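You operate a simulated robot arm through the tools that you are given. There is no shell and no other tool. Be economical: measure what you need, move in short steps, check, and stop when the job is done.

The job below is to be done with a simulated robot arm. You get a single attempt, and the scene is never put back.

## Task
Take the fondant box that says "blue" from the far end of the long table and put it on the middle shelf of the trolley. Fetch the pink bowl and set it on the shelf under the sealer table. Take the syrup jar on the middle of the long table and put it away on the top of the side table. Take the RED colour bottle from the middle of the long table and leave it on the free corner of the back table. Take the yellow bottle and leave it on the white plate on the far end of the long table. Take the orange sweet from the far end of the long table and put it on top of the cake dome. Take the name card labelled "Ziad" from the far end of the long table and leave it on the cake board there. Stack the jar that says "copper" from the far end of the long table on top of the jar marked "silver". Shut the wooden door of the brown cabinet. Put the glaze bottle from the top shelf of the trolley on the far end of the long table. Put the green bottle on the far end of the long table away on the top of the airbrush table. Any order will do. Set down upright: colour bottle, yellow bottle, glaze bottle, green bottle.

The check looks at the end state, three seconds after you hand in, the way a careful person would. Anything else that was tipped, shoved, dropped, spilled or broken makes it a failure.

## Robot
A 7-joint arm with a fingered hand on a trunk, on a base that drives. Base frame: it is fixed to the floor where the robot stands at the start and does not move with it; the origin is under the middle of the robot, x ahead of it, y to its left, z up; the surface under the hand at the start is at about z = 750. Units: mm, rad, N and s.
With the tool pointing down near the work surface it reaches from about 200 to 760 mm from the robot's upright axis, wherever it stands. Its first joint turns from -2.897 to 2.897 rad. Places, roughly: cake board [1500, 750, 750]; cake dome (23x22x14 cm) [1400, 100, 800]; colour bottle [1500, -250, 750]; far end of the long table [1100, 700, 800]; fondant box [750, 250, 750]; free corner of the back table [1400, 4500, 800]; glaze bottle [3000, 2750, 750]; green bottle [500, 1500, 750]; jar [1750, 1000, 750]; middle shelf of the trolley [2700, 2500, 400]; name card [1500, 1000, 750]; pink bowl (11x10x4 cm) [700, -100, 800]; plate (19x19x3 cm) [1600, 300, 800]; shelf under the sealer table [3100, -1600, 300]; sweet [1750, 0, 750]; syrup jar [750, -250, 750]; top of the airbrush table [-700, -4600, 800]; top of the side table [3100, -4700, 800]; wooden door of the brown cabinet [2700, 1000, 300]; yellow bottle [1500, 0, 750]. Payload 4 kg.
The TCP is the grasp point between the finger pads, 28 mm short of the fingertips. In the tool frame z runs along the fingers and y along their closing line. The gripper opens to 168 mm. The gripper's body begins 79 mm behind the TCP. The gripper is a hand of 4 fingers: y runs from the thumb to the fingers, the wrist lies at [0, 0, -249] in the tool frame, and closing takes about 1.5 s.
Orientation is that of the tool frame in the base frame, as [roll, pitch, yaw] about the fixed x, y, z axes, in that order (R = Rz(yaw) Ry(pitch) Rx(roll)). With the fingers straight down and closing along the base's y, the tool's x points along the base's -x, its y along +y and its z along -z.

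## Interface
- The arm moves only by the tool move_arm. Its argument "series" is text: rows parted by semicolons, each of 7 numbers parted by spaces: the turn, a rotation vector about the base's x, y, z in degrees, then the shift along the base's x, y, z in m, then the opening, from 0 (shut) to 1 (fully open). In form: wx wy wz dx dy dz jaw; .... A call has 1 to 12 rows; each row is the pose to reach, as a shift and turn from the pose commanded when the call began. Each row takes 0.2 s and may step no farther than 50 mm and 0.15 rad from the row before; otherwise, or with a gripper value out of range, the whole call is refused. Where a pose cannot be reached the arm comes as near as it can. A force on the tool above 40 N (or 10 N above the force at the start of the call, whichever is more), or a blocked arm, ends the call early, and 0.2 s more pass. Each finger travels about 153 mm/s and halts on what it meets, pressing with about 33 N; the grip force reading is that of the motor and also rises with nothing between the fingers. The clock runs only during rows and for 0.2 s after the last one: add rows that repeat a pose to give the fingers time. The reply holds the time, the measured pose of the TCP, the force on the tool along the base axes, the opening and the grip force, in the units named above and with some noise, with the torque about the TCP (base axes, N m) and any sound that the robot's microphone picked up.
- Cameras (640 x 400 px; columns grow to the right, rows downward): "scene" is now at [29.7, 171.8, 1429.6]; the picture's right is [0.04, -1.00, 0.00], its down [-0.70, -0.03, -0.71] and it looks along [0.71, 0.03, -0.70] (base axes); focal length 288 px, centre (320, 200). "wrist" rides on the gripper at [60, -60, -110] in the tool frame; the picture's right is [0.71, 0.71, 0.00], its down [-0.56, 0.56, -0.61] and it looks along [-0.43, 0.43, 0.79] (tool axes); focal length 265 px, centre (320, 200). There is no depth. A picture from a camera that has moved, and an enlarged one, comes with that camera's place and axes in the base frame and with its lens. The place of the scene camera against the robot may be out by one fixed shift of up to 18 mm in any direction.
- get_image(camera): a new picture of that camera. The clock stands still meanwhile.
- raise_lower(by): slides the trunk up (or, below 0, down) by that many mm; the arm and the scene camera ride with it, the base frame stays. It gives what a move gives, with no picture.
- roll_base(legs): drives the robot by 1 to 6 legs, each [ahead, turn to the left] in mm and rad, along the robot's own axes; the way and the turn of a leg run together, so that a leg with both is an arc; at most 1500 mm and 3.142 rad a leg. The arm and the cameras ride along, it lands a little off, and it stops where it bumps. It gives what a move gives.
- preshape(shape): the hand has 4 fingers and takes this shape, open, in about a second: jaw (thumb against the fingers, like two jaws); tri (thumb and two fingers); tip (a fingertip pinch); poke (one finger out to press); point (the index stretched); flat (the hand flat); cup (the hand cupped); fist (a fist). The gripper value then closes the fingers along that shape, each until it touches; the sizes above hold for jaw. It gives what a move gives, with no picture.
- aim_head(pan, tilt): turns the head with the scene camera to pan (to the left, within 2.705 rad either way) and tilt (down, from -0.506 to 1.204), counted from straight ahead of the robot. It gives what a move gives.
- inspect(camera, box): a new picture of the part [left, top, right, bottom] of that camera's present view, enlarged. The clock stands still meanwhile.
- hand_in(): hands the job in; it is judged then, once.

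Go step by step. Nothing tells you exact positions but the pictures and the camera data: compare them with the known pose of the tool, close in by small moves and look again before you grip or let go. The budget is 535 turns and 306 pictures, counting those below and the enlarged ones. Unless the task says otherwise, let go and move clear before handing in.

The tools are called as a command line: name --argument value ..., lists and objects as JSON in quotes. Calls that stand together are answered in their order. move_arm: Moves the arm, as the interface text tells. Its arguments: {"type":"object","properties":{"series":{"type":"string"}},"required":["series"]} The other tools are called the same way: raise_lower (by) slides the trunk up or down; preshape (shape) gives the hand a shape; roll_base (legs) drives the base; aim_head (pan, tilt) turns the head that bears the scene camera; get_image (camera) takes a picture; inspect (camera, box) takes an enlarged picture of a part of a camera's view; hand_in () hands the job in.

At the start:

```text
time: 0.0
ee_pos: [422.1, 127.2, 1001.4]
ee_rot: [-3.139, 0.0, -3.14]
force: [0.1, 1.1, -0.7]
torque: [-0.01, -0.01, 0.02]
grip_width: 168.0
grip_force: 0.0
shape: jaw
trunk travel left (down, up): [-435.0, 155.0]
robot x, y, heading: [-2.5, 1.4, 0.008]
head pan, tilt: [0.037, 0.782]
```

scene: 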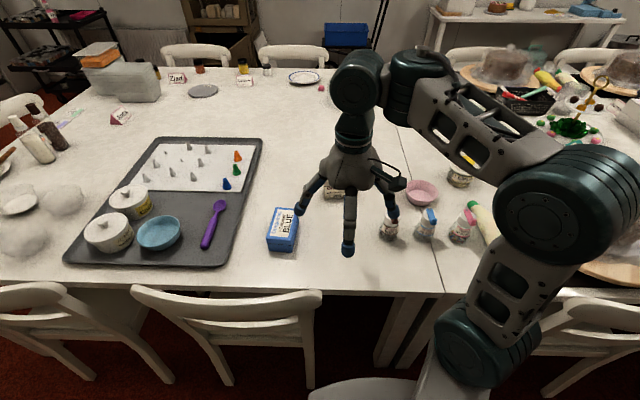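
wrist: 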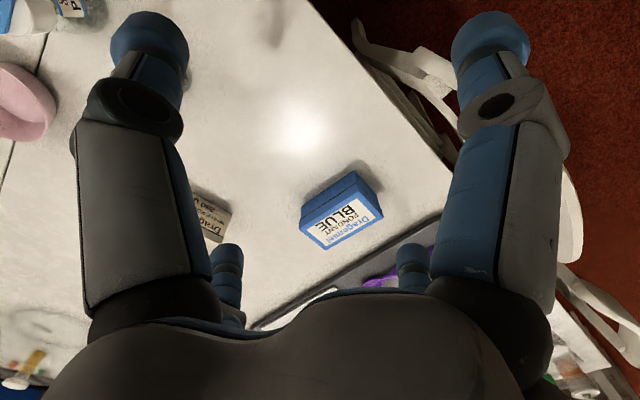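

I see the long table ahead with the blue fondant box, bottles and bowl near me, and more items at the far side. First I look around to map the room.

inspect --camera "scene" --box '[0, 0, 320, 200]'

inspect --camera "scene" --box '[240, 120, 560, 320]'

inspect --camera "scene" --box '[400, 0, 640, 150]'

```text
2.00 times, centred on (160, 100) of scene
camera zoom: at [29.7, 171.8, 1429.6], right [0.04, -1.0, 0.0], down [-0.7, -0.03, -0.71], along [0.71, 0.03, -0.7], focal length 575 px, centre (640, 400)
```

zoom: 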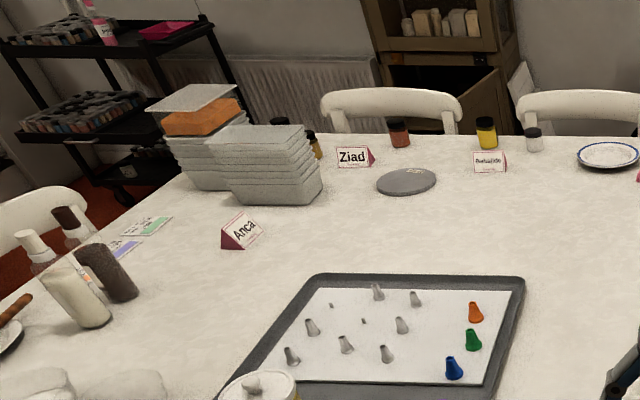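

```text
2.00 times, centred on (400, 220) of scene
camera zoom: at [29.7, 171.8, 1429.6], right [0.04, -1.0, 0.0], down [-0.7, -0.03, -0.71], along [0.71, 0.03, -0.7], focal length 575 px, centre (160, 160)
```

zoom: 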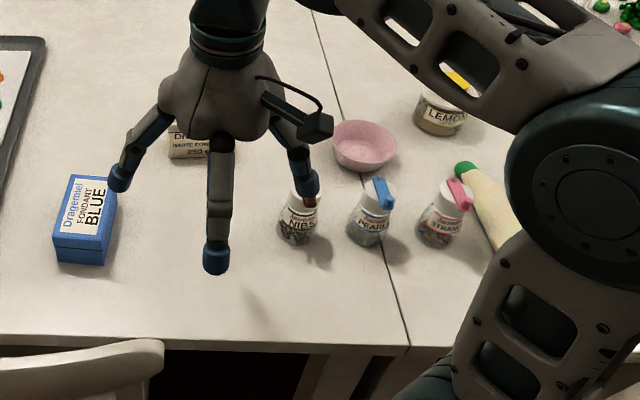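

```text
2.67 times, centred on (520, 75) of scene
camera zoom: at [29.7, 171.8, 1429.6], right [0.04, -1.0, 0.0], down [-0.7, -0.03, -0.71], along [0.71, 0.03, -0.7], focal length 767 px, centre (-213, 533)
```

zoom: 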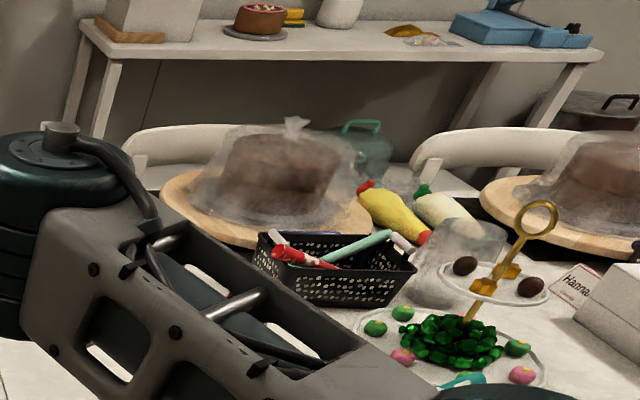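

The near items are clear; now I pan the head to see the rest of the room.

aim_head --pan -0.9 --tilt 0.5

get_image --camera "scene"

aim_head --pan 0.9 --tilt 0.4

get_image --camera "scene"

aim_head --pan 0.2 --tilt 0.3

get_image --camera "scene"

aim_head --pan -2.2 --tilt 0.4

get_image --camera "scene"

aim_head --pan 2.2 --tilt 0.5

get_image --camera "scene"

```text
time: 1.2
ee_pos: [421.1, 128.4, 1001.8]
ee_rot: [3.14, 0.001, 3.141]
force: [-0.2, -0.4, -0.2]
torque: [-0.01, 0.01, -0.03]
grip_width: 167.9
grip_force: 0.0
shape: jaw
trunk travel left (down, up): [-435.0, 155.0]
robot x, y, heading: [0.8, -2.8, 0.004]
head pan, tilt: [-0.901, 0.499]
```

```text
300 pictures are left
camera scene: at [4.9, 97.5, 1454.1], right [-0.78, -0.62, 0.0], down [-0.3, 0.38, -0.88], along [0.55, -0.69, -0.48], focal length 288 px, centre (320, 200)
```

scene: 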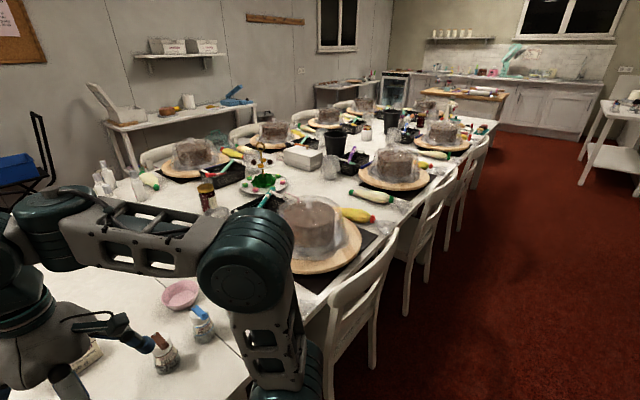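

```text
time: 3.0
ee_pos: [420.5, 126.8, 1000.6]
ee_rot: [-3.141, 0.0, 3.142]
force: [-0.3, 0.3, 0.1]
torque: [-0.01, 0.03, -0.02]
grip_width: 168.0
grip_force: 0.0
shape: jaw
trunk travel left (down, up): [-435.0, 155.0]
robot x, y, heading: [-0.5, 3.8, -0.0]
head pan, tilt: [0.901, 0.4]
```

```text
299 pictures are left
camera scene: at [5.9, 241.4, 1463.3], right [0.78, -0.62, 0.0], down [-0.24, -0.3, -0.92], along [0.57, 0.72, -0.39], focal length 288 px, centre (320, 200)
```

scene: 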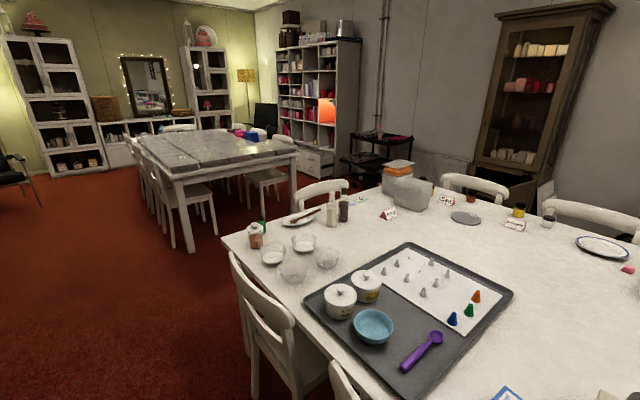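

```text
time: 4.1
ee_pos: [420.8, 127.7, 1000.5]
ee_rot: [-3.141, 0.001, -3.141]
force: [-0.1, 0.2, -0.2]
torque: [0.0, -0.04, -0.02]
grip_width: 167.9
grip_force: 0.1
shape: jaw
trunk travel left (down, up): [-435.0, 155.0]
robot x, y, heading: [0.3, 0.6, -0.002]
head pan, tilt: [0.201, 0.3]
```

```text
298 pictures are left
camera scene: at [39.8, 187.5, 1472.5], right [0.2, -0.98, 0.0], down [-0.29, -0.06, -0.96], along [0.94, 0.19, -0.3], focal length 288 px, centre (320, 200)
```

scene: 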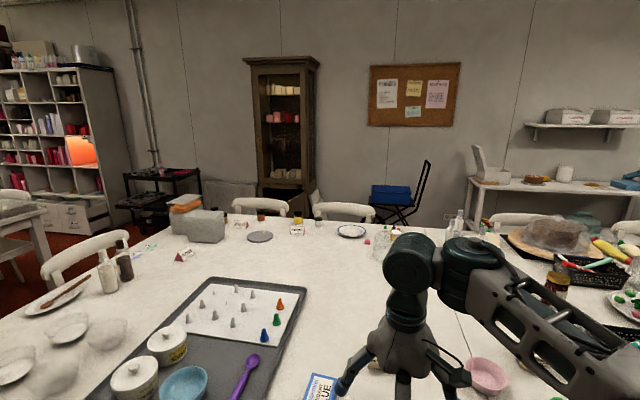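

```text
time: 6.3
ee_pos: [421.5, 127.7, 1000.3]
ee_rot: [-3.141, 0.0, -3.141]
force: [0.0, 0.2, 0.1]
torque: [0.01, 0.01, -0.03]
grip_width: 168.0
grip_force: 0.1
shape: jaw
trunk travel left (down, up): [-435.0, 155.0]
robot x, y, heading: [-0.7, -0.6, 0.005]
head pan, tilt: [-2.201, 0.4]
```

```text
297 pictures are left
camera scene: at [-106.2, 93.9, 1463.3], right [-0.81, 0.59, 0.0], down [0.23, 0.31, -0.92], along [-0.54, -0.74, -0.39], focal length 288 px, centre (320, 200)
```

scene: 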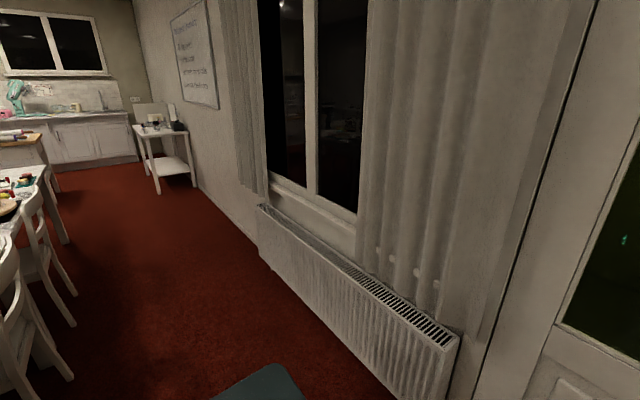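

```text
time: 9.8
ee_pos: [421.9, 127.2, 1000.3]
ee_rot: [-3.141, 0.001, -3.141]
force: [0.4, -0.3, -0.4]
torque: [0.01, -0.02, -0.02]
grip_width: 167.9
grip_force: 0.0
shape: jaw
trunk travel left (down, up): [-435.0, 155.0]
robot x, y, heading: [3.5, 1.8, -0.003]
head pan, tilt: [2.201, 0.499]
```

```text
296 pictures are left
camera scene: at [-105.3, 242.3, 1454.1], right [0.81, 0.59, 0.0], down [0.28, -0.39, -0.88], along [-0.52, 0.71, -0.48], focal length 288 px, centre (320, 200)
```

scene: 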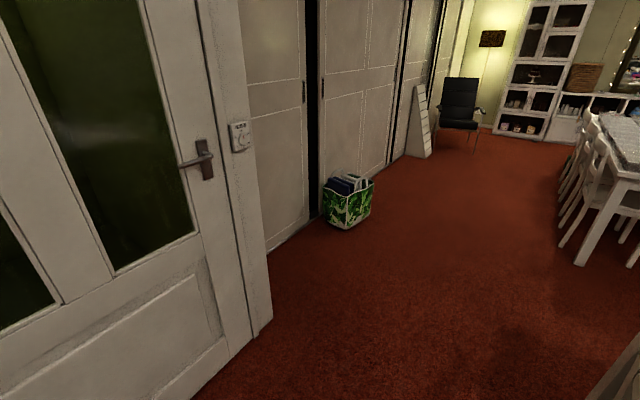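

The room matches the rough places. I need to see the floor gaps and my own footprint, so I raise the trunk and look down.

raise_lower --by 150

aim_head --pan 0.3 --tilt 1.2

get_image --camera "scene"

aim_head --pan 1.5 --tilt 1.0

get_image --camera "scene"

aim_head --pan -1.5 --tilt 0.6

get_image --camera "scene"

aim_head --pan 0.35 --tilt 0.35

get_image --camera "scene"

```text
time: 11.6
ee_pos: [422.0, 126.6, 1151.9]
ee_rot: [3.142, -0.001, 3.14]
force: [-0.4, 0.8, -0.5]
torque: [0.04, 0.02, 0.0]
grip_width: 167.9
grip_force: 0.0
shape: jaw
trunk travel left (down, up): [-585.0, 5.0]
robot x, y, heading: [1.5, -0.9, -0.002]
head pan, tilt: [2.201, 0.499]
```

```text
time: 13.4
ee_pos: [421.4, 126.9, 1151.4]
ee_rot: [3.141, 0.0, 3.141]
force: [-0.3, -0.3, -1.0]
torque: [0.0, -0.04, 0.0]
grip_width: 168.1
grip_force: 0.1
shape: jaw
trunk travel left (down, up): [-585.0, 5.0]
robot x, y, heading: [-2.2, 1.7, -0.001]
head pan, tilt: [0.3, 1.201]
```

```text
295 pictures are left
camera scene: at [1.8, 185.4, 1550.5], right [0.3, -0.96, 0.0], down [-0.89, -0.28, -0.36], along [0.35, 0.11, -0.93], focal length 288 px, centre (320, 200)
```

scene: 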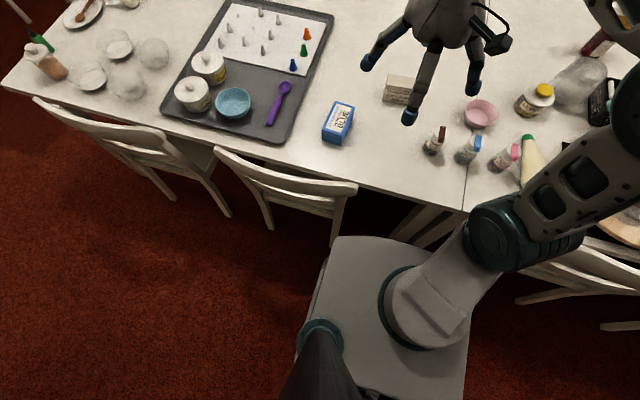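

```text
time: 14.8
ee_pos: [421.8, 127.6, 1150.4]
ee_rot: [-3.141, 0.0, 3.14]
force: [-0.3, -0.3, 0.3]
torque: [0.01, 0.05, -0.02]
grip_width: 167.9
grip_force: 0.0
shape: jaw
trunk travel left (down, up): [-585.0, 5.0]
robot x, y, heading: [-1.2, 0.1, -0.004]
head pan, tilt: [1.499, 1.0]
```

```text
294 pictures are left
camera scene: at [-46.6, 238.3, 1563.0], right [1.0, -0.07, 0.0], down [-0.06, -0.84, -0.54], along [0.04, 0.54, -0.84], focal length 288 px, centre (320, 200)
```

scene: 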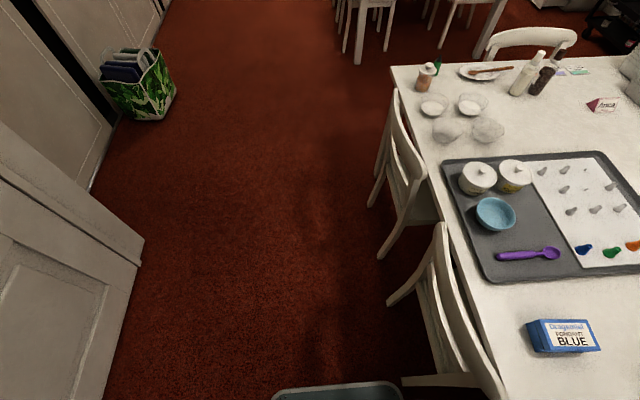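

```text
time: 17.4
ee_pos: [421.5, 126.3, 1150.9]
ee_rot: [-3.14, 0.001, -3.141]
force: [-0.5, -0.2, 0.1]
torque: [0.04, 0.01, 0.04]
grip_width: 167.6
grip_force: 0.1
shape: jaw
trunk travel left (down, up): [-585.0, 5.0]
robot x, y, heading: [2.4, -2.3, 0.003]
head pan, tilt: [-1.499, 0.6]
```

```text
293 pictures are left
camera scene: at [-45.3, 80.6, 1595.1], right [-1.0, -0.07, 0.0], down [-0.04, 0.56, -0.83], along [0.06, -0.82, -0.56], focal length 288 px, centre (320, 200)
```

scene: 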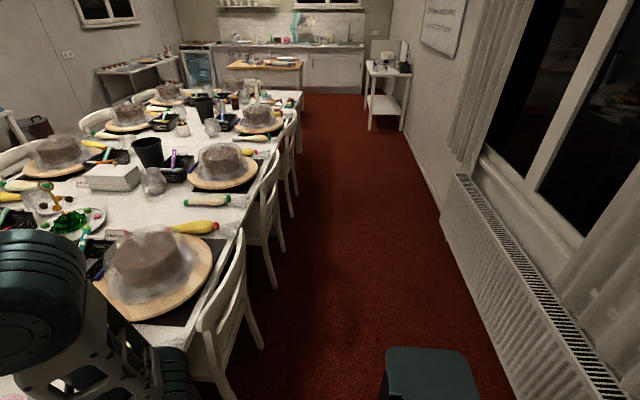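

```text
time: 19.3
ee_pos: [422.2, 126.6, 1151.5]
ee_rot: [-3.141, 0.001, -3.14]
force: [-0.5, -0.4, -0.3]
torque: [0.0, -0.01, 0.03]
grip_width: 167.9
grip_force: 0.0
shape: jaw
trunk travel left (down, up): [-585.0, 5.0]
robot x, y, heading: [1.3, -0.2, -0.002]
head pan, tilt: [0.351, 0.351]
```

```text
292 pictures are left
camera scene: at [35.8, 200.7, 1617.8], right [0.34, -0.94, 0.0], down [-0.32, -0.12, -0.94], along [0.88, 0.32, -0.34], focal length 288 px, centre (320, 200)
```

scene: 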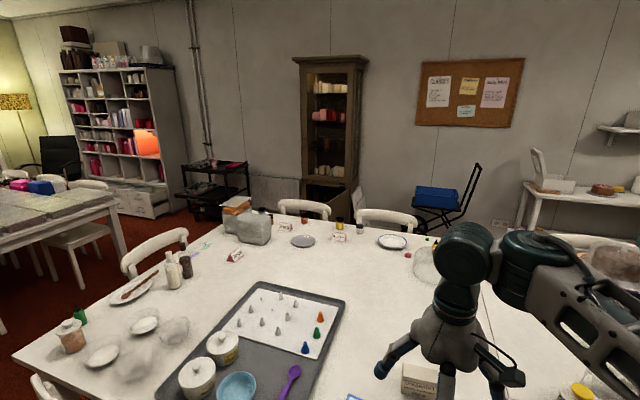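

The blue box sits about (545, 300), with its long side running away from me. I lower the trunk, tilt the hand 40° forward-down so it will also fit under a trolley shelf, and look again.

raise_lower --by -150

move_arm --series "0 -8 0 0 0.04 0 1; 0 -16 0 0 0.08 0 1; 0 -24 0 0 0.12 0 1; 0 -32 0 0 0.15 0 1; 0 -40 0 0 0.17 0 1; 0 -48 0 0 0.17 0 1"

get_image --camera "wrist"

aim_head --pan 0 --tilt 0.8

get_image --camera "scene"

```text
time: 21.0
ee_pos: [420.8, 127.3, 999.9]
ee_rot: [-3.14, 0.0, 3.141]
force: [0.9, -0.2, -0.6]
torque: [-0.02, -0.01, 0.02]
grip_width: 168.0
grip_force: 0.0
shape: jaw
trunk travel left (down, up): [-435.0, 155.0]
robot x, y, heading: [-1.4, -0.7, 0.003]
head pan, tilt: [0.351, 0.351]
```

```text
time: 22.4
ee_pos: [444.4, 211.6, 1031.6]
ee_rot: [3.056, 0.669, -3.135]
force: [-0.3, -2.9, 0.9]
torque: [0.22, 0.0, 0.12]
grip_width: 168.1
grip_force: 0.0
shape: jaw
out of reach, approached as far as the arm can: row 4, 5, 6
trunk travel left (down, up): [-435.0, 155.0]
robot x, y, heading: [-0.1, -1.0, -0.002]
head pan, tilt: [0.351, 0.351]
```

```text
291 pictures are left
camera wrist: at [333.7, 140.5, 1076.5], right [-0.6, 0.7, -0.39], down [0.02, 0.5, 0.86], along [0.8, 0.5, -0.32], focal length 265 px, centre (320, 200)
```

wrist: 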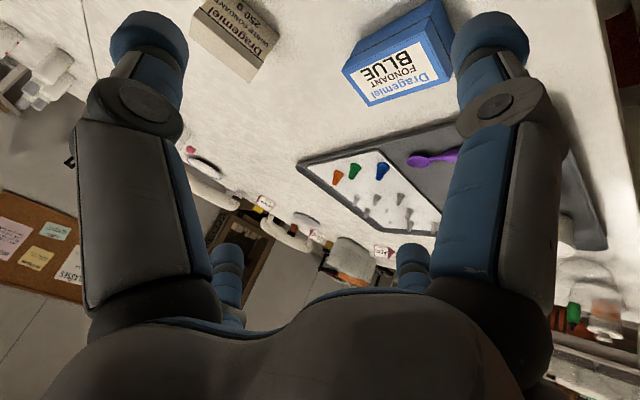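

```text
time: 23.3
ee_pos: [444.9, 219.8, 1028.1]
ee_rot: [3.066, 0.66, -3.121]
force: [-0.3, -0.4, -0.2]
torque: [0.0, -0.03, -0.03]
grip_width: 167.9
grip_force: 0.1
shape: jaw
trunk travel left (down, up): [-435.0, 155.0]
robot x, y, heading: [-1.0, 2.3, 0.0]
head pan, tilt: [0.0, 0.799]
```

```text
290 pictures are left
camera scene: at [28.9, 168.8, 1428.3], right [0.0, -1.0, 0.0], down [-0.72, 0.0, -0.7], along [0.7, 0.0, -0.72], focal length 288 px, centre (320, 200)
```

scene: 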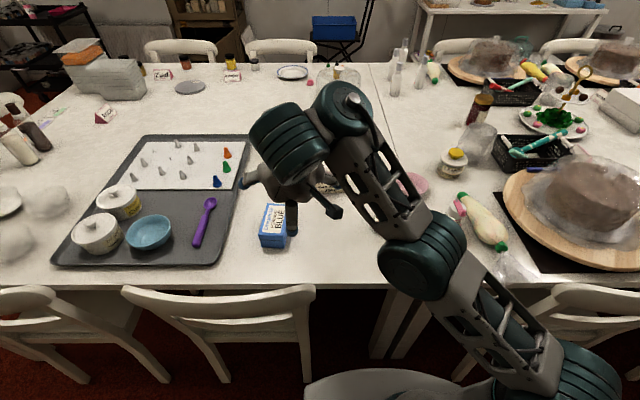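

The tilt stops at about 38° this close in. I go forward and down toward the box and see whether the tilt is reached.

move_arm --series "0 0 0 0.03 0 -0.03 1; 0 0 0 0.06 0 -0.06 1; 0 0 0 0.08 0 -0.1 1; 0 0 0 0.08 0 -0.1 1"

get_image --camera "wrist"

```text
time: 24.3
ee_pos: [512.8, 236.4, 1003.1]
ee_rot: [3.096, 0.626, -3.13]
force: [0.5, 1.0, -0.6]
torque: [0.0, -0.01, 0.0]
grip_width: 168.1
grip_force: 0.0
shape: jaw
out of reach, approached as far as the arm can: row 1, 2, 3, 4
trunk travel left (down, up): [-435.0, 155.0]
robot x, y, heading: [-0.6, -1.7, -0.001]
head pan, tilt: [0.0, 0.799]
```

```text
289 pictures are left
camera wrist: at [403.0, 169.3, 1055.3], right [-0.6, 0.7, -0.39], down [0.07, 0.53, 0.85], along [0.8, 0.48, -0.37], focal length 265 px, centre (320, 200)
```

wrist: 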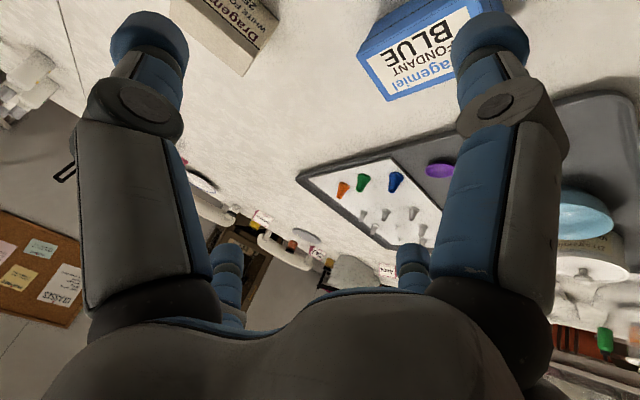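

The tilt hits a joint limit from here. I go back to a vertical hand over the box, then try tilting lower down.

move_arm --series "0 8 0 0 0 0 1; 0 16 0 0 0 0 1; 0 24 0 0.01 0 0 1; 0 32 0 0.02 0 0 1; 0 40 0 0.03 0 0 1; 0 48 0 0.04 0 0 1; 0 48 0 0.04 0 -0.04 1; 0 48 0 0.04 0 -0.04 1"

get_image --camera "wrist"

get_image --camera "scene"

```text
time: 26.1
ee_pos: [552.3, 236.6, 964.4]
ee_rot: [3.083, -0.212, -3.132]
force: [-0.4, -0.1, 0.1]
torque: [0.02, -0.01, -0.02]
grip_width: 167.7
grip_force: 0.1
shape: jaw
out of reach, approached as far as the arm can: row 5
trunk travel left (down, up): [-435.0, 155.0]
robot x, y, heading: [0.8, 2.1, -0.003]
head pan, tilt: [0.0, 0.799]
```

```text
288 pictures are left
camera wrist: at [516.9, 168.5, 1081.0], right [-0.69, 0.7, 0.19], down [0.68, 0.53, 0.51], along [0.26, 0.48, -0.84], focal length 265 px, centre (320, 200)
```

wrist: 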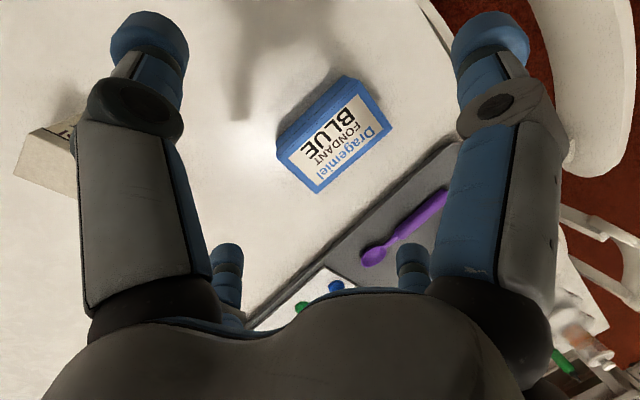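

```text
287 pictures are left
camera scene: at [28.8, 168.9, 1428.2], right [0.0, -1.0, 0.0], down [-0.72, 0.0, -0.7], along [0.7, 0.0, -0.72], focal length 288 px, centre (320, 200)
```

scene: 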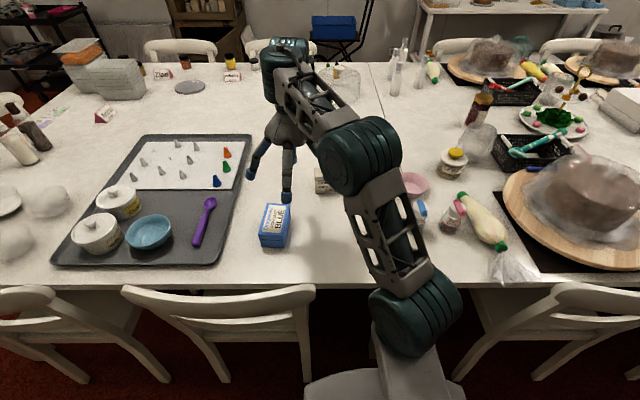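

The box is about 110×70 mm, centred near (538, 289), and turned about -5°. I try tilting forward again from here while coming down beside it.

move_arm --series "0 -8 0 0 0.02 -0.02 1; 0 -16 0 0 0.04 -0.04 1; 0 -24 0 -0.01 0.05 -0.06 1; 0 -32 0 -0.02 0.05 -0.08 1; 0 -40 0 -0.03 0.05 -0.1 1; 0 -48 0 -0.04 0.05 -0.12 1"

get_image --camera "wrist"

```text
time: 27.5
ee_pos: [513.6, 286.0, 846.2]
ee_rot: [3.093, 0.628, -3.13]
force: [-0.7, -0.3, 0.5]
torque: [0.0, 0.01, -0.01]
grip_width: 167.9
grip_force: 0.0
shape: jaw
trunk travel left (down, up): [-435.0, 155.0]
robot x, y, heading: [-0.1, -0.1, -0.002]
head pan, tilt: [0.0, 0.799]
```

```text
286 pictures are left
camera wrist: at [402.8, 219.6, 896.6], right [-0.6, 0.7, -0.39], down [0.07, 0.53, 0.85], along [0.8, 0.48, -0.36], focal length 265 px, centre (320, 200)
```

wrist: 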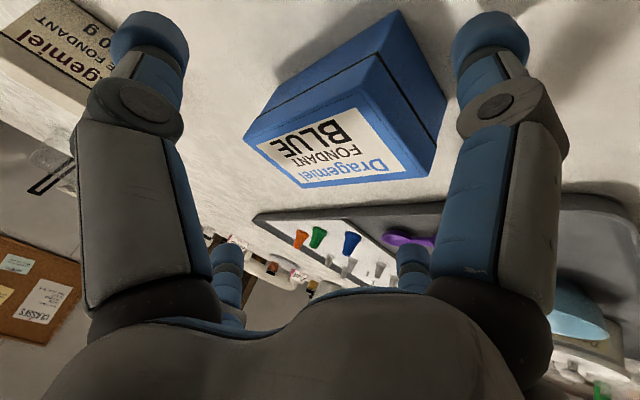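

The hand now tilts 36° at this height. I add more tilt, turn −5° to match the box, and come down around its sides.

move_arm --series "0 -7 -2 0 0.003 -0.01 1; 0 -14 -5 0 0.006 -0.02 1; 0 -14 -5 0.005 0.007 -0.045 1; 0 -14 -5 0.01 0.007 -0.06 1; 0 -14 -5 0.01 0.007 -0.06 1"

get_image --camera "wrist"

inspect --camera "scene" --box '[200, 140, 360, 270]'

```text
time: 28.5
ee_pos: [534.1, 314.5, 803.3]
ee_rot: [3.05, 0.886, 3.032]
force: [-5.4, -6.0, 33.5]
torque: [-0.44, 0.27, -0.05]
grip_width: 144.9
grip_force: 0.0
shape: jaw
out of reach, approached as far as the arm can: row 1, 2, 3, 4, 5
trunk travel left (down, up): [-435.0, 155.0]
robot x, y, heading: [-0.4, -1.8, 0.002]
head pan, tilt: [0.0, 0.799]
stopped in row 5: the force on the tool passed its limit at 44 N (the readings are from after the stop); the commanded pose is now the measured one
```

```text
285 pictures are left
camera wrist: at [408.4, 256.8, 822.7], right [-0.42, 0.75, -0.51], down [-0.11, 0.51, 0.85], along [0.9, 0.41, -0.13], focal length 265 px, centre (320, 200)
```

wrist: 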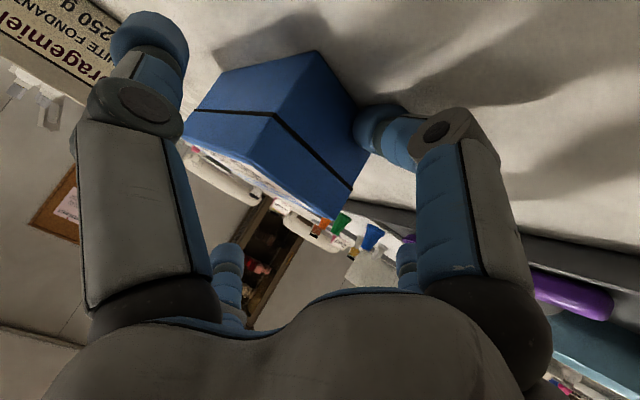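

```text
3.08 times, centred on (280, 205) of scene
camera zoom: at [25.6, 166.5, 1428.6], right [0.0, -1.0, 0.0], down [-0.72, 0.0, -0.7], along [0.7, 0.0, -0.72], focal length 885 px, centre (443, 185)
```

zoom: 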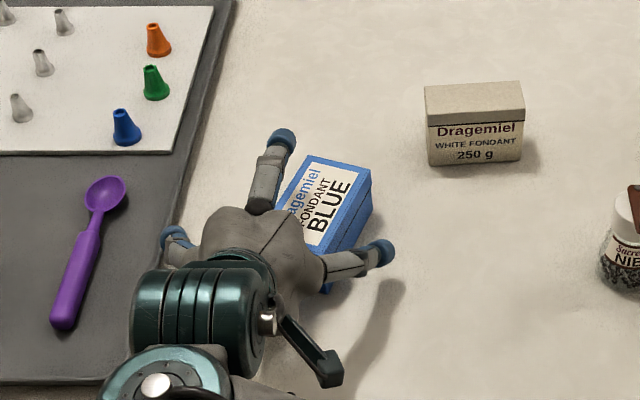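

A finger pressed on something, and the orientation went past what the arm reaches. I lift straight back out and look at the box again.

move_arm --series "0 0 0 0 0 0.03 1; 0 0 0 -0.01 0 0.07 1; 0 4 2 -0.02 0 0.11 1; 0 10 4 -0.03 0 0.14 1; 0 16 5 -0.03 0 0.16 1; 0 16 5 -0.03 0 0.16 1"

get_image --camera "wrist"

inspect --camera "scene" --box '[200, 140, 360, 270]'

```text
time: 29.9
ee_pos: [503.4, 313.3, 956.2]
ee_rot: [3.085, 0.594, -3.135]
force: [0.2, 0.5, -0.1]
torque: [0.03, 0.02, 0.01]
grip_width: 168.1
grip_force: 0.1
shape: jaw
trunk travel left (down, up): [-435.0, 155.0]
robot x, y, heading: [-0.4, 0.3, 0.001]
head pan, tilt: [0.0, 0.799]
```

```text
283 pictures are left
camera wrist: at [394.8, 246.8, 1010.2], right [-0.61, 0.7, -0.36], down [0.1, 0.52, 0.85], along [0.78, 0.48, -0.39], focal length 265 px, centre (320, 200)
```

wrist: 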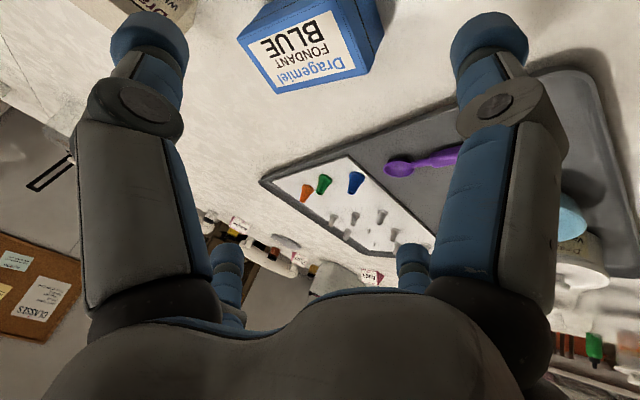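

```text
3.08 times, centred on (280, 205) of scene
camera zoom: at [28.8, 168.9, 1428.1], right [0.0, -1.0, 0.0], down [-0.72, 0.0, -0.7], along [0.7, 0.0, -0.72], focal length 885 px, centre (443, 185)
```

zoom: 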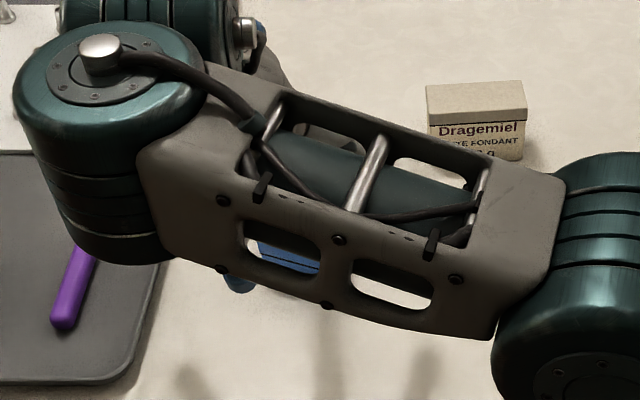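

I return the hand to vertical above the box to measure it from the wrist camera.

move_arm --series "0 8 0 0 0 0 1; 0 16 0 0 0 0 1; 0 24 0 0 0 0 1; 0 32 0 0 0 0 1; 0 32 0 0 0 0 1"

get_image --camera "wrist"

```text
time: 31.1
ee_pos: [505.0, 316.0, 956.3]
ee_rot: [3.083, 0.04, -3.138]
force: [-0.5, 0.1, 0.0]
torque: [-0.02, 0.04, -0.03]
grip_width: 168.0
grip_force: 0.1
shape: jaw
trunk travel left (down, up): [-435.0, 155.0]
robot x, y, heading: [-0.5, 2.1, -0.001]
head pan, tilt: [0.0, 0.799]
```

```text
281 pictures are left
camera wrist: at [439.8, 247.4, 1060.2], right [-0.71, 0.7, 0.02], down [0.53, 0.52, 0.67], along [0.46, 0.48, -0.74], focal length 265 px, centre (320, 200)
```

wrist: 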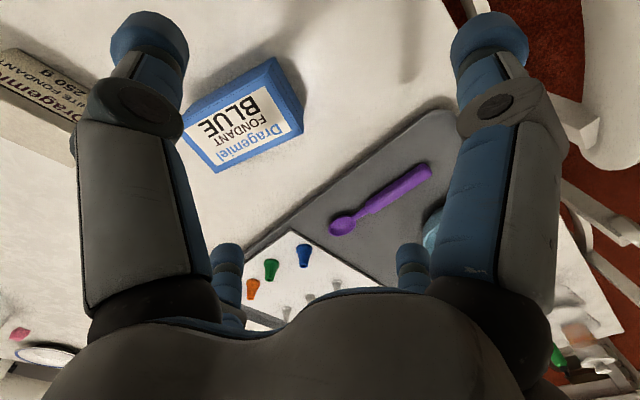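

The box got nudged: its centre is now about (588, 285), turned −15°, still flat. I line up with that, tilted 35°, above it.

move_arm --series "0 -6 -2 0.02 -0.01 -0.02 1; 0 -12 -4 0.04 -0.02 -0.04 1; 0 -18 -7 0.06 -0.028 -0.06 1; 0 -24 -10 0.07 -0.028 -0.07 1; -1 -30 -12 0.074 -0.028 -0.08 1; -1.5 -34 -14 0.074 -0.028 -0.09 1; -1.5 -34 -14 0.074 -0.028 -0.09 1"

get_image --camera "wrist"

get_image --camera "scene"

```text
time: 32.7
ee_pos: [577.7, 287.3, 866.1]
ee_rot: [3.028, 0.631, 2.876]
force: [0.3, -0.1, -0.1]
torque: [-0.01, -0.01, 0.0]
grip_width: 168.2
grip_force: 0.0
shape: jaw
trunk travel left (down, up): [-435.0, 155.0]
robot x, y, heading: [-1.5, -1.4, 0.002]
head pan, tilt: [0.0, 0.799]
```

```text
280 pictures are left
camera wrist: at [453.7, 245.6, 913.7], right [-0.41, 0.84, -0.35], down [0.18, 0.45, 0.87], along [0.89, 0.3, -0.34], focal length 265 px, centre (320, 200)
```

wrist: 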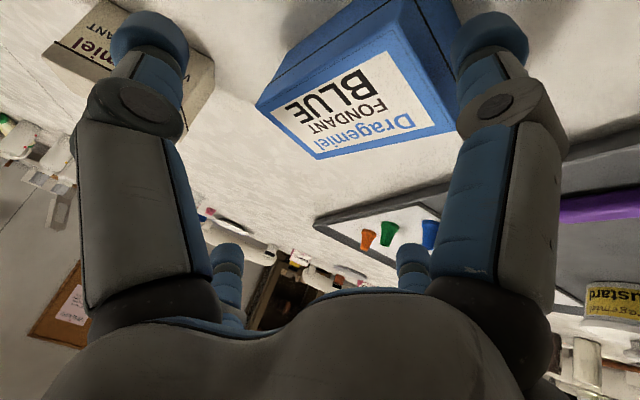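

```text
279 pictures are left
camera scene: at [28.6, 169.0, 1428.2], right [0.0, -1.0, 0.0], down [-0.72, 0.0, -0.7], along [0.7, 0.0, -0.72], focal length 288 px, centre (320, 200)
```

scene: 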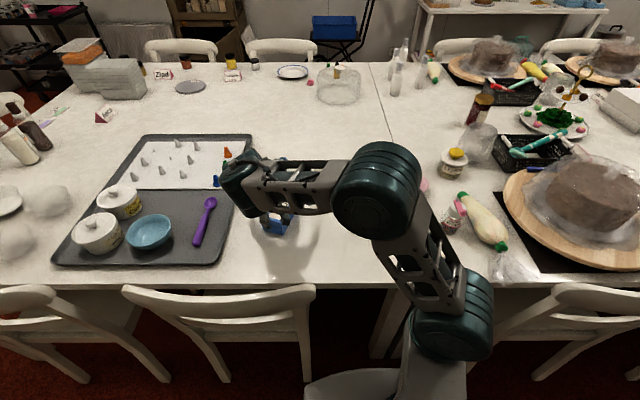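

The box is centred between the fingers; I level the hand's slight roll and lower it around the box.

move_arm --series "-5.8 1.6 0 0.003 0 -0.02 1; -5.8 1.6 0 0.006 0 -0.05 1; -5.8 1.6 0 0.006 0 -0.08 1; -5.8 1.6 0 0.006 0 -0.08 1"

get_image --camera "wrist"

```text
time: 33.4
ee_pos: [582.9, 289.6, 830.5]
ee_rot: [3.14, 0.636, 2.937]
force: [-3.8, -1.3, 18.7]
torque: [0.11, 1.55, 0.16]
grip_width: 167.7
grip_force: 0.0
shape: jaw
trunk travel left (down, up): [-435.0, 155.0]
robot x, y, heading: [-1.5, 0.6, 0.003]
head pan, tilt: [0.0, 0.799]
stopped in row 3: the force on the tool passed its limit at 64 N (the readings are from after the stop); the commanded pose is now the measured one
```

```text
278 pictures are left
camera wrist: at [461.1, 251.7, 883.3], right [-0.41, 0.81, -0.42], down [0.19, 0.53, 0.83], along [0.89, 0.26, -0.38], focal length 265 px, centre (320, 200)
```

wrist: 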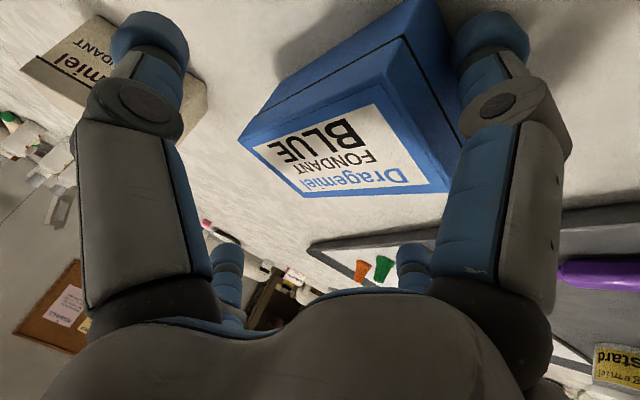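

The hand turns out to have four fingers in a cross, so the one toward me hits the table when tilted. I lift and look at what the other hand shapes do.

move_arm --series "0 0 0 0 0 0.04 1; 0 0 0 0 0 0.08 1; 0 0 0 0 0 0.12 1; 0 8 0 0 0 0.13 1; 0 16 0 0 0 0.14 1; 0 24 0 0 0 0.15 1; 0 32 0 0 0 0.16 1; 0 36 0 0 0 0.16 1"

preshape --shape "tip"

get_image --camera "wrist"

get_image --camera "scene"

preshape --shape "tri"

get_image --camera "wrist"

get_image --camera "scene"

```text
time: 35.2
ee_pos: [596.9, 333.1, 974.5]
ee_rot: [3.065, 0.072, 2.969]
force: [-0.2, 1.3, 0.0]
torque: [-0.03, 0.0, 0.0]
grip_width: 168.1
grip_force: 0.2
shape: jaw
out of reach, approached as far as the arm can: row 6, 7, 8
trunk travel left (down, up): [-435.0, 155.0]
robot x, y, heading: [0.4, -0.4, 0.0]
head pan, tilt: [0.0, 0.799]
```

```text
time: 36.1
ee_pos: [594.6, 334.2, 972.5]
ee_rot: [3.066, 0.076, 2.972]
force: [-0.3, -0.3, 0.3]
torque: [0.0, 0.03, 0.0]
grip_width: 168.0
grip_force: 0.0
shape: tip
trunk travel left (down, up): [-435.0, 155.0]
robot x, y, heading: [-3.9, 2.6, 0.001]
head pan, tilt: [0.0, 0.799]
```

```text
277 pictures are left
camera wrist: at [516.5, 278.8, 1072.9], right [-0.58, 0.82, 0.0], down [0.59, 0.42, 0.69], along [0.57, 0.4, -0.72], focal length 265 px, centre (320, 200)
```

wrist: 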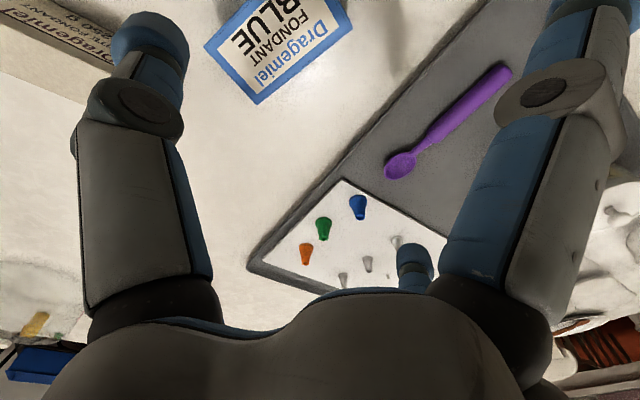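

```text
276 pictures are left
camera scene: at [28.7, 169.0, 1428.2], right [0.0, -1.0, 0.0], down [-0.72, 0.0, -0.7], along [0.7, 0.0, -0.72], focal length 288 px, centre (320, 200)
```

scene: 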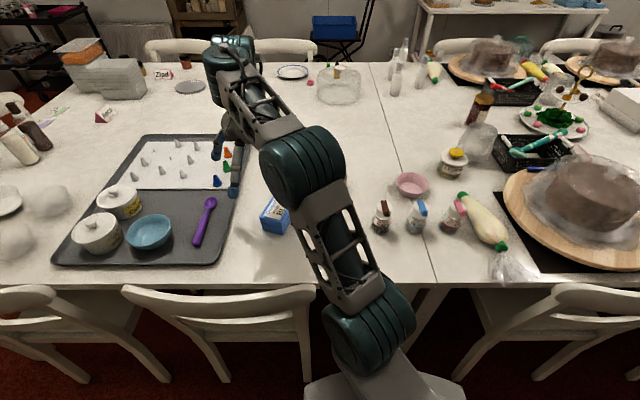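

```text
time: 37.0
ee_pos: [594.8, 334.1, 972.9]
ee_rot: [3.066, 0.073, 2.971]
force: [-0.6, -0.1, -0.4]
torque: [0.04, 0.0, -0.01]
grip_width: 168.4
grip_force: 0.0
shape: tri
trunk travel left (down, up): [-435.0, 155.0]
robot x, y, heading: [-2.8, 1.1, -0.001]
head pan, tilt: [0.0, 0.799]
```

```text
275 pictures are left
camera wrist: at [516.5, 278.8, 1072.9], right [-0.58, 0.82, 0.0], down [0.59, 0.42, 0.69], along [0.57, 0.4, -0.72], focal length 265 px, centre (320, 200)
```

wrist: 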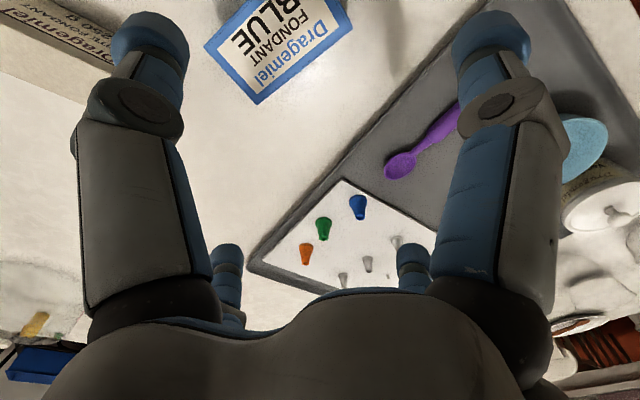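

```text
274 pictures are left
camera scene: at [28.7, 169.0, 1428.2], right [0.0, -1.0, 0.0], down [-0.72, 0.0, -0.7], along [0.7, 0.0, -0.72], focal length 288 px, centre (320, 200)
```

scene: 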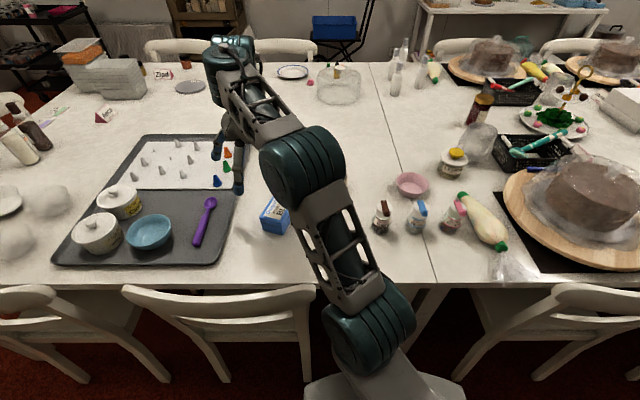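

In "tip" shape only thumb and index oppose and the other two splay away, which is handy. The box's delivery needs an end grip, so I'll begin with the simpler syrup jar and inspect the jars for labels.

inspect --camera "scene" --box '[360, 80, 540, 260]'

inspect --camera "scene" --box '[260, 50, 500, 170]'

```text
2.22 times, centred on (450, 170) of scene
camera zoom: at [28.7, 169.0, 1428.2], right [0.0, -1.0, 0.0], down [-0.72, 0.0, -0.7], along [0.7, 0.0, -0.72], focal length 639 px, centre (31, 267)
```

zoom: 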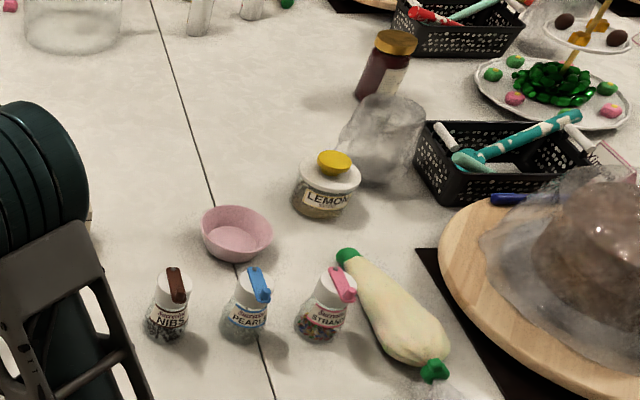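

```text
2.67 times, centred on (380, 110) of scene
camera zoom: at [28.7, 169.0, 1428.2], right [0.0, -1.0, 0.0], down [-0.72, 0.0, -0.7], along [0.7, 0.0, -0.72], focal length 767 px, centre (160, 440)
```

zoom: 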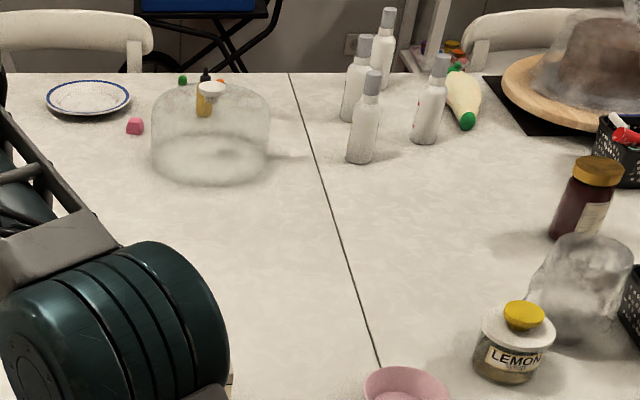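

The hint (750, −250) fits the LEMON jar near (820, −300); I zoom in to read its label.

inspect --camera "scene" --box '[428, 140, 478, 185]'

inspect --camera "scene" --box '[455, 85, 505, 130]'

```text
8.89 times, centred on (453, 162) of scene
camera zoom: at [28.7, 169.0, 1428.2], right [0.0, -1.0, 0.0], down [-0.72, 0.0, -0.7], along [0.7, 0.0, -0.72], focal length 2556 px, centre (-862, 533)
```

zoom: 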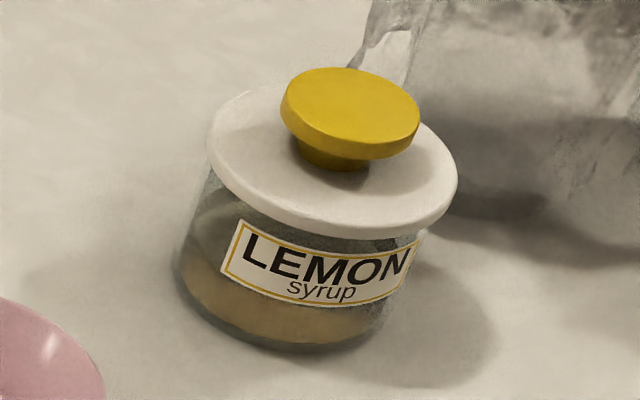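

```text
8.89 times, centred on (480, 108) of scene
camera zoom: at [28.7, 169.0, 1428.2], right [0.0, -1.0, 0.0], down [-0.72, 0.0, -0.7], along [0.7, 0.0, -0.72], focal length 2556 px, centre (-1102, 1022)
```

zoom: 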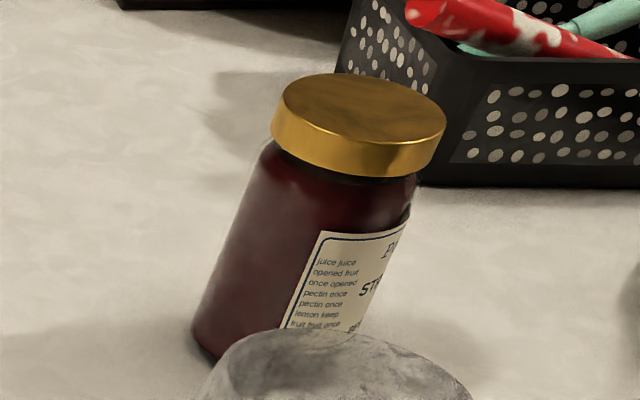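

It reads "LEMON syrup", so that is the syrup jar, near (820, −300). I set the jaw shape and swing over toward it.

preshape --shape "jaw"

move_arm --series "-1 0 0 0 -0.05 0 1; -2 0 -1 0 -0.1 0 1; -3 0 -2 0 -0.15 0 1; -4 0 -3 0 -0.2 0 1; -4 0 -4 0 -0.25 0 1; -4 0 -5 0.01 -0.3 0 1; -4 0 -6 0.02 -0.35 0 1; -4 0 -7 0.03 -0.4 0 1; -4 0 -8 0.04 -0.45 0 1; -4 0 -9 0.05 -0.49 0 1; -4 0 -10 0.06 -0.53 0 1; -4 0 -10 0.06 -0.53 0 1"

get_image --camera "wrist"

get_image --camera "scene"

```text
time: 37.9
ee_pos: [594.0, 335.9, 971.8]
ee_rot: [3.066, 0.076, 2.971]
force: [0.7, -0.4, -0.3]
torque: [0.01, 0.0, 0.0]
grip_width: 167.9
grip_force: 0.0
shape: jaw
trunk travel left (down, up): [-435.0, 155.0]
robot x, y, heading: [0.2, 0.3, -0.002]
head pan, tilt: [0.0, 0.799]
```

```text
refused: row 6 steps farther than a row can; nothing moved
```

```text
269 pictures are left
camera wrist: at [516.5, 278.8, 1072.9], right [-0.58, 0.82, 0.0], down [0.59, 0.42, 0.69], along [0.57, 0.4, -0.72], focal length 265 px, centre (320, 200)
```

wrist: 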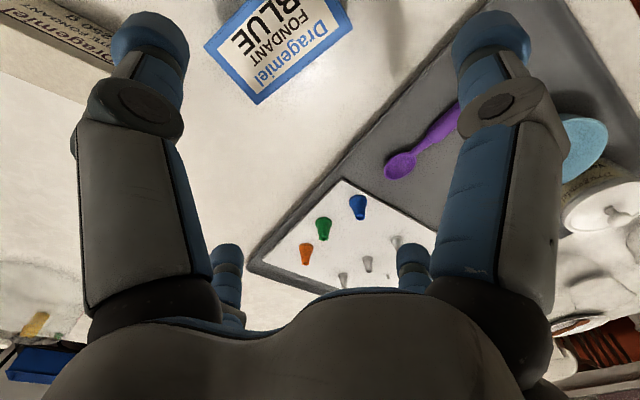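

```text
268 pictures are left
camera scene: at [28.7, 169.0, 1428.2], right [0.0, -1.0, 0.0], down [-0.72, 0.0, -0.7], along [0.7, 0.0, -0.72], focal length 288 px, centre (320, 200)
```

scene: 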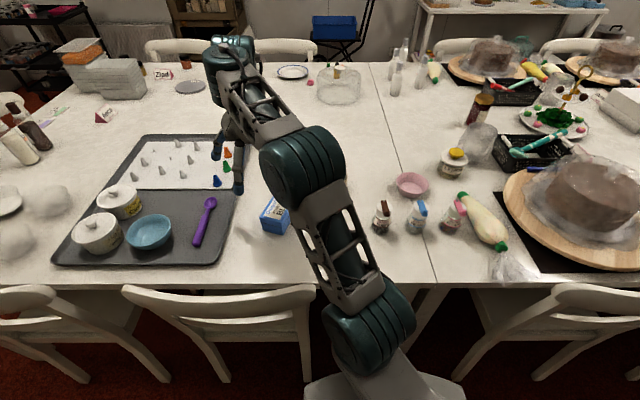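

The rows must stay within 50 mm; I retry with smaller steps.

move_arm --series "-1 0 0 0 -0.045 0 1; -2 0 -1 0 -0.09 0 1; -3 0 -2 0 -0.135 0 1; -4 0 -3 0 -0.18 0 1; -4 0 -4 0 -0.225 0 1; -4 0 -5 0.01 -0.27 0 1; -4 0 -6 0.02 -0.315 0 1; -4 0 -7 0.03 -0.36 0 1; -4 0 -8 0.04 -0.405 0 1; -4 0 -9 0.05 -0.45 0 1; -4 0 -10 0.06 -0.495 0 1; -4 0 -10 0.06 -0.53 0 1"

get_image --camera "wrist"

get_image --camera "scene"

```text
time: 40.5
ee_pos: [645.3, -243.2, 987.3]
ee_rot: [-2.952, 0.029, 2.805]
force: [0.5, -0.6, 0.2]
torque: [0.02, 0.01, 0.0]
grip_width: 167.8
grip_force: 0.0
shape: jaw
trunk travel left (down, up): [-435.0, 155.0]
robot x, y, heading: [1.3, 3.7, -0.0]
head pan, tilt: [0.0, 0.799]
```

```text
267 pictures are left
camera wrist: at [573.0, -258.7, 1104.3], right [-0.44, 0.89, -0.15], down [0.73, 0.45, 0.52], along [0.53, 0.11, -0.84], focal length 265 px, centre (320, 200)
```

wrist: 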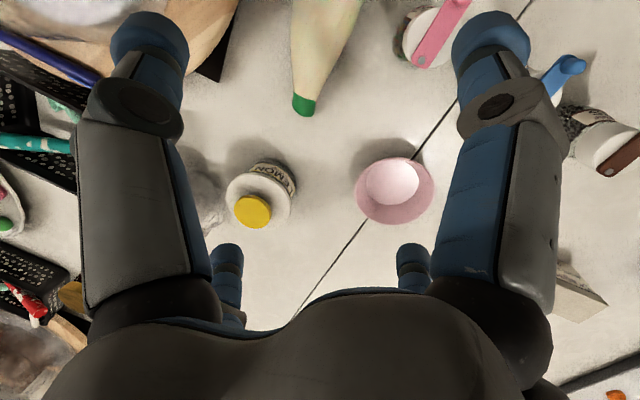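

```text
266 pictures are left
camera scene: at [28.9, 168.3, 1428.2], right [0.0, -1.0, 0.0], down [-0.72, 0.0, -0.7], along [0.7, 0.0, -0.72], focal length 288 px, centre (320, 200)
```

scene: 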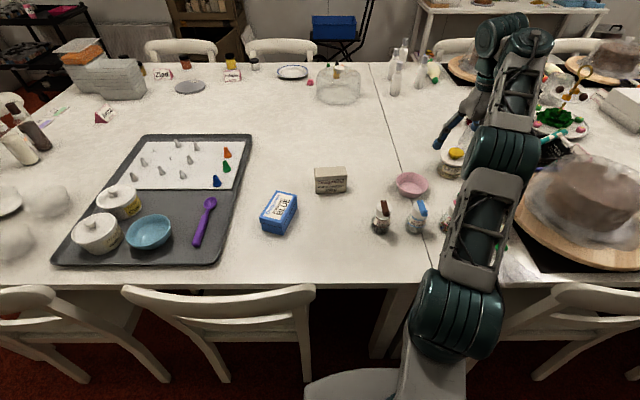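

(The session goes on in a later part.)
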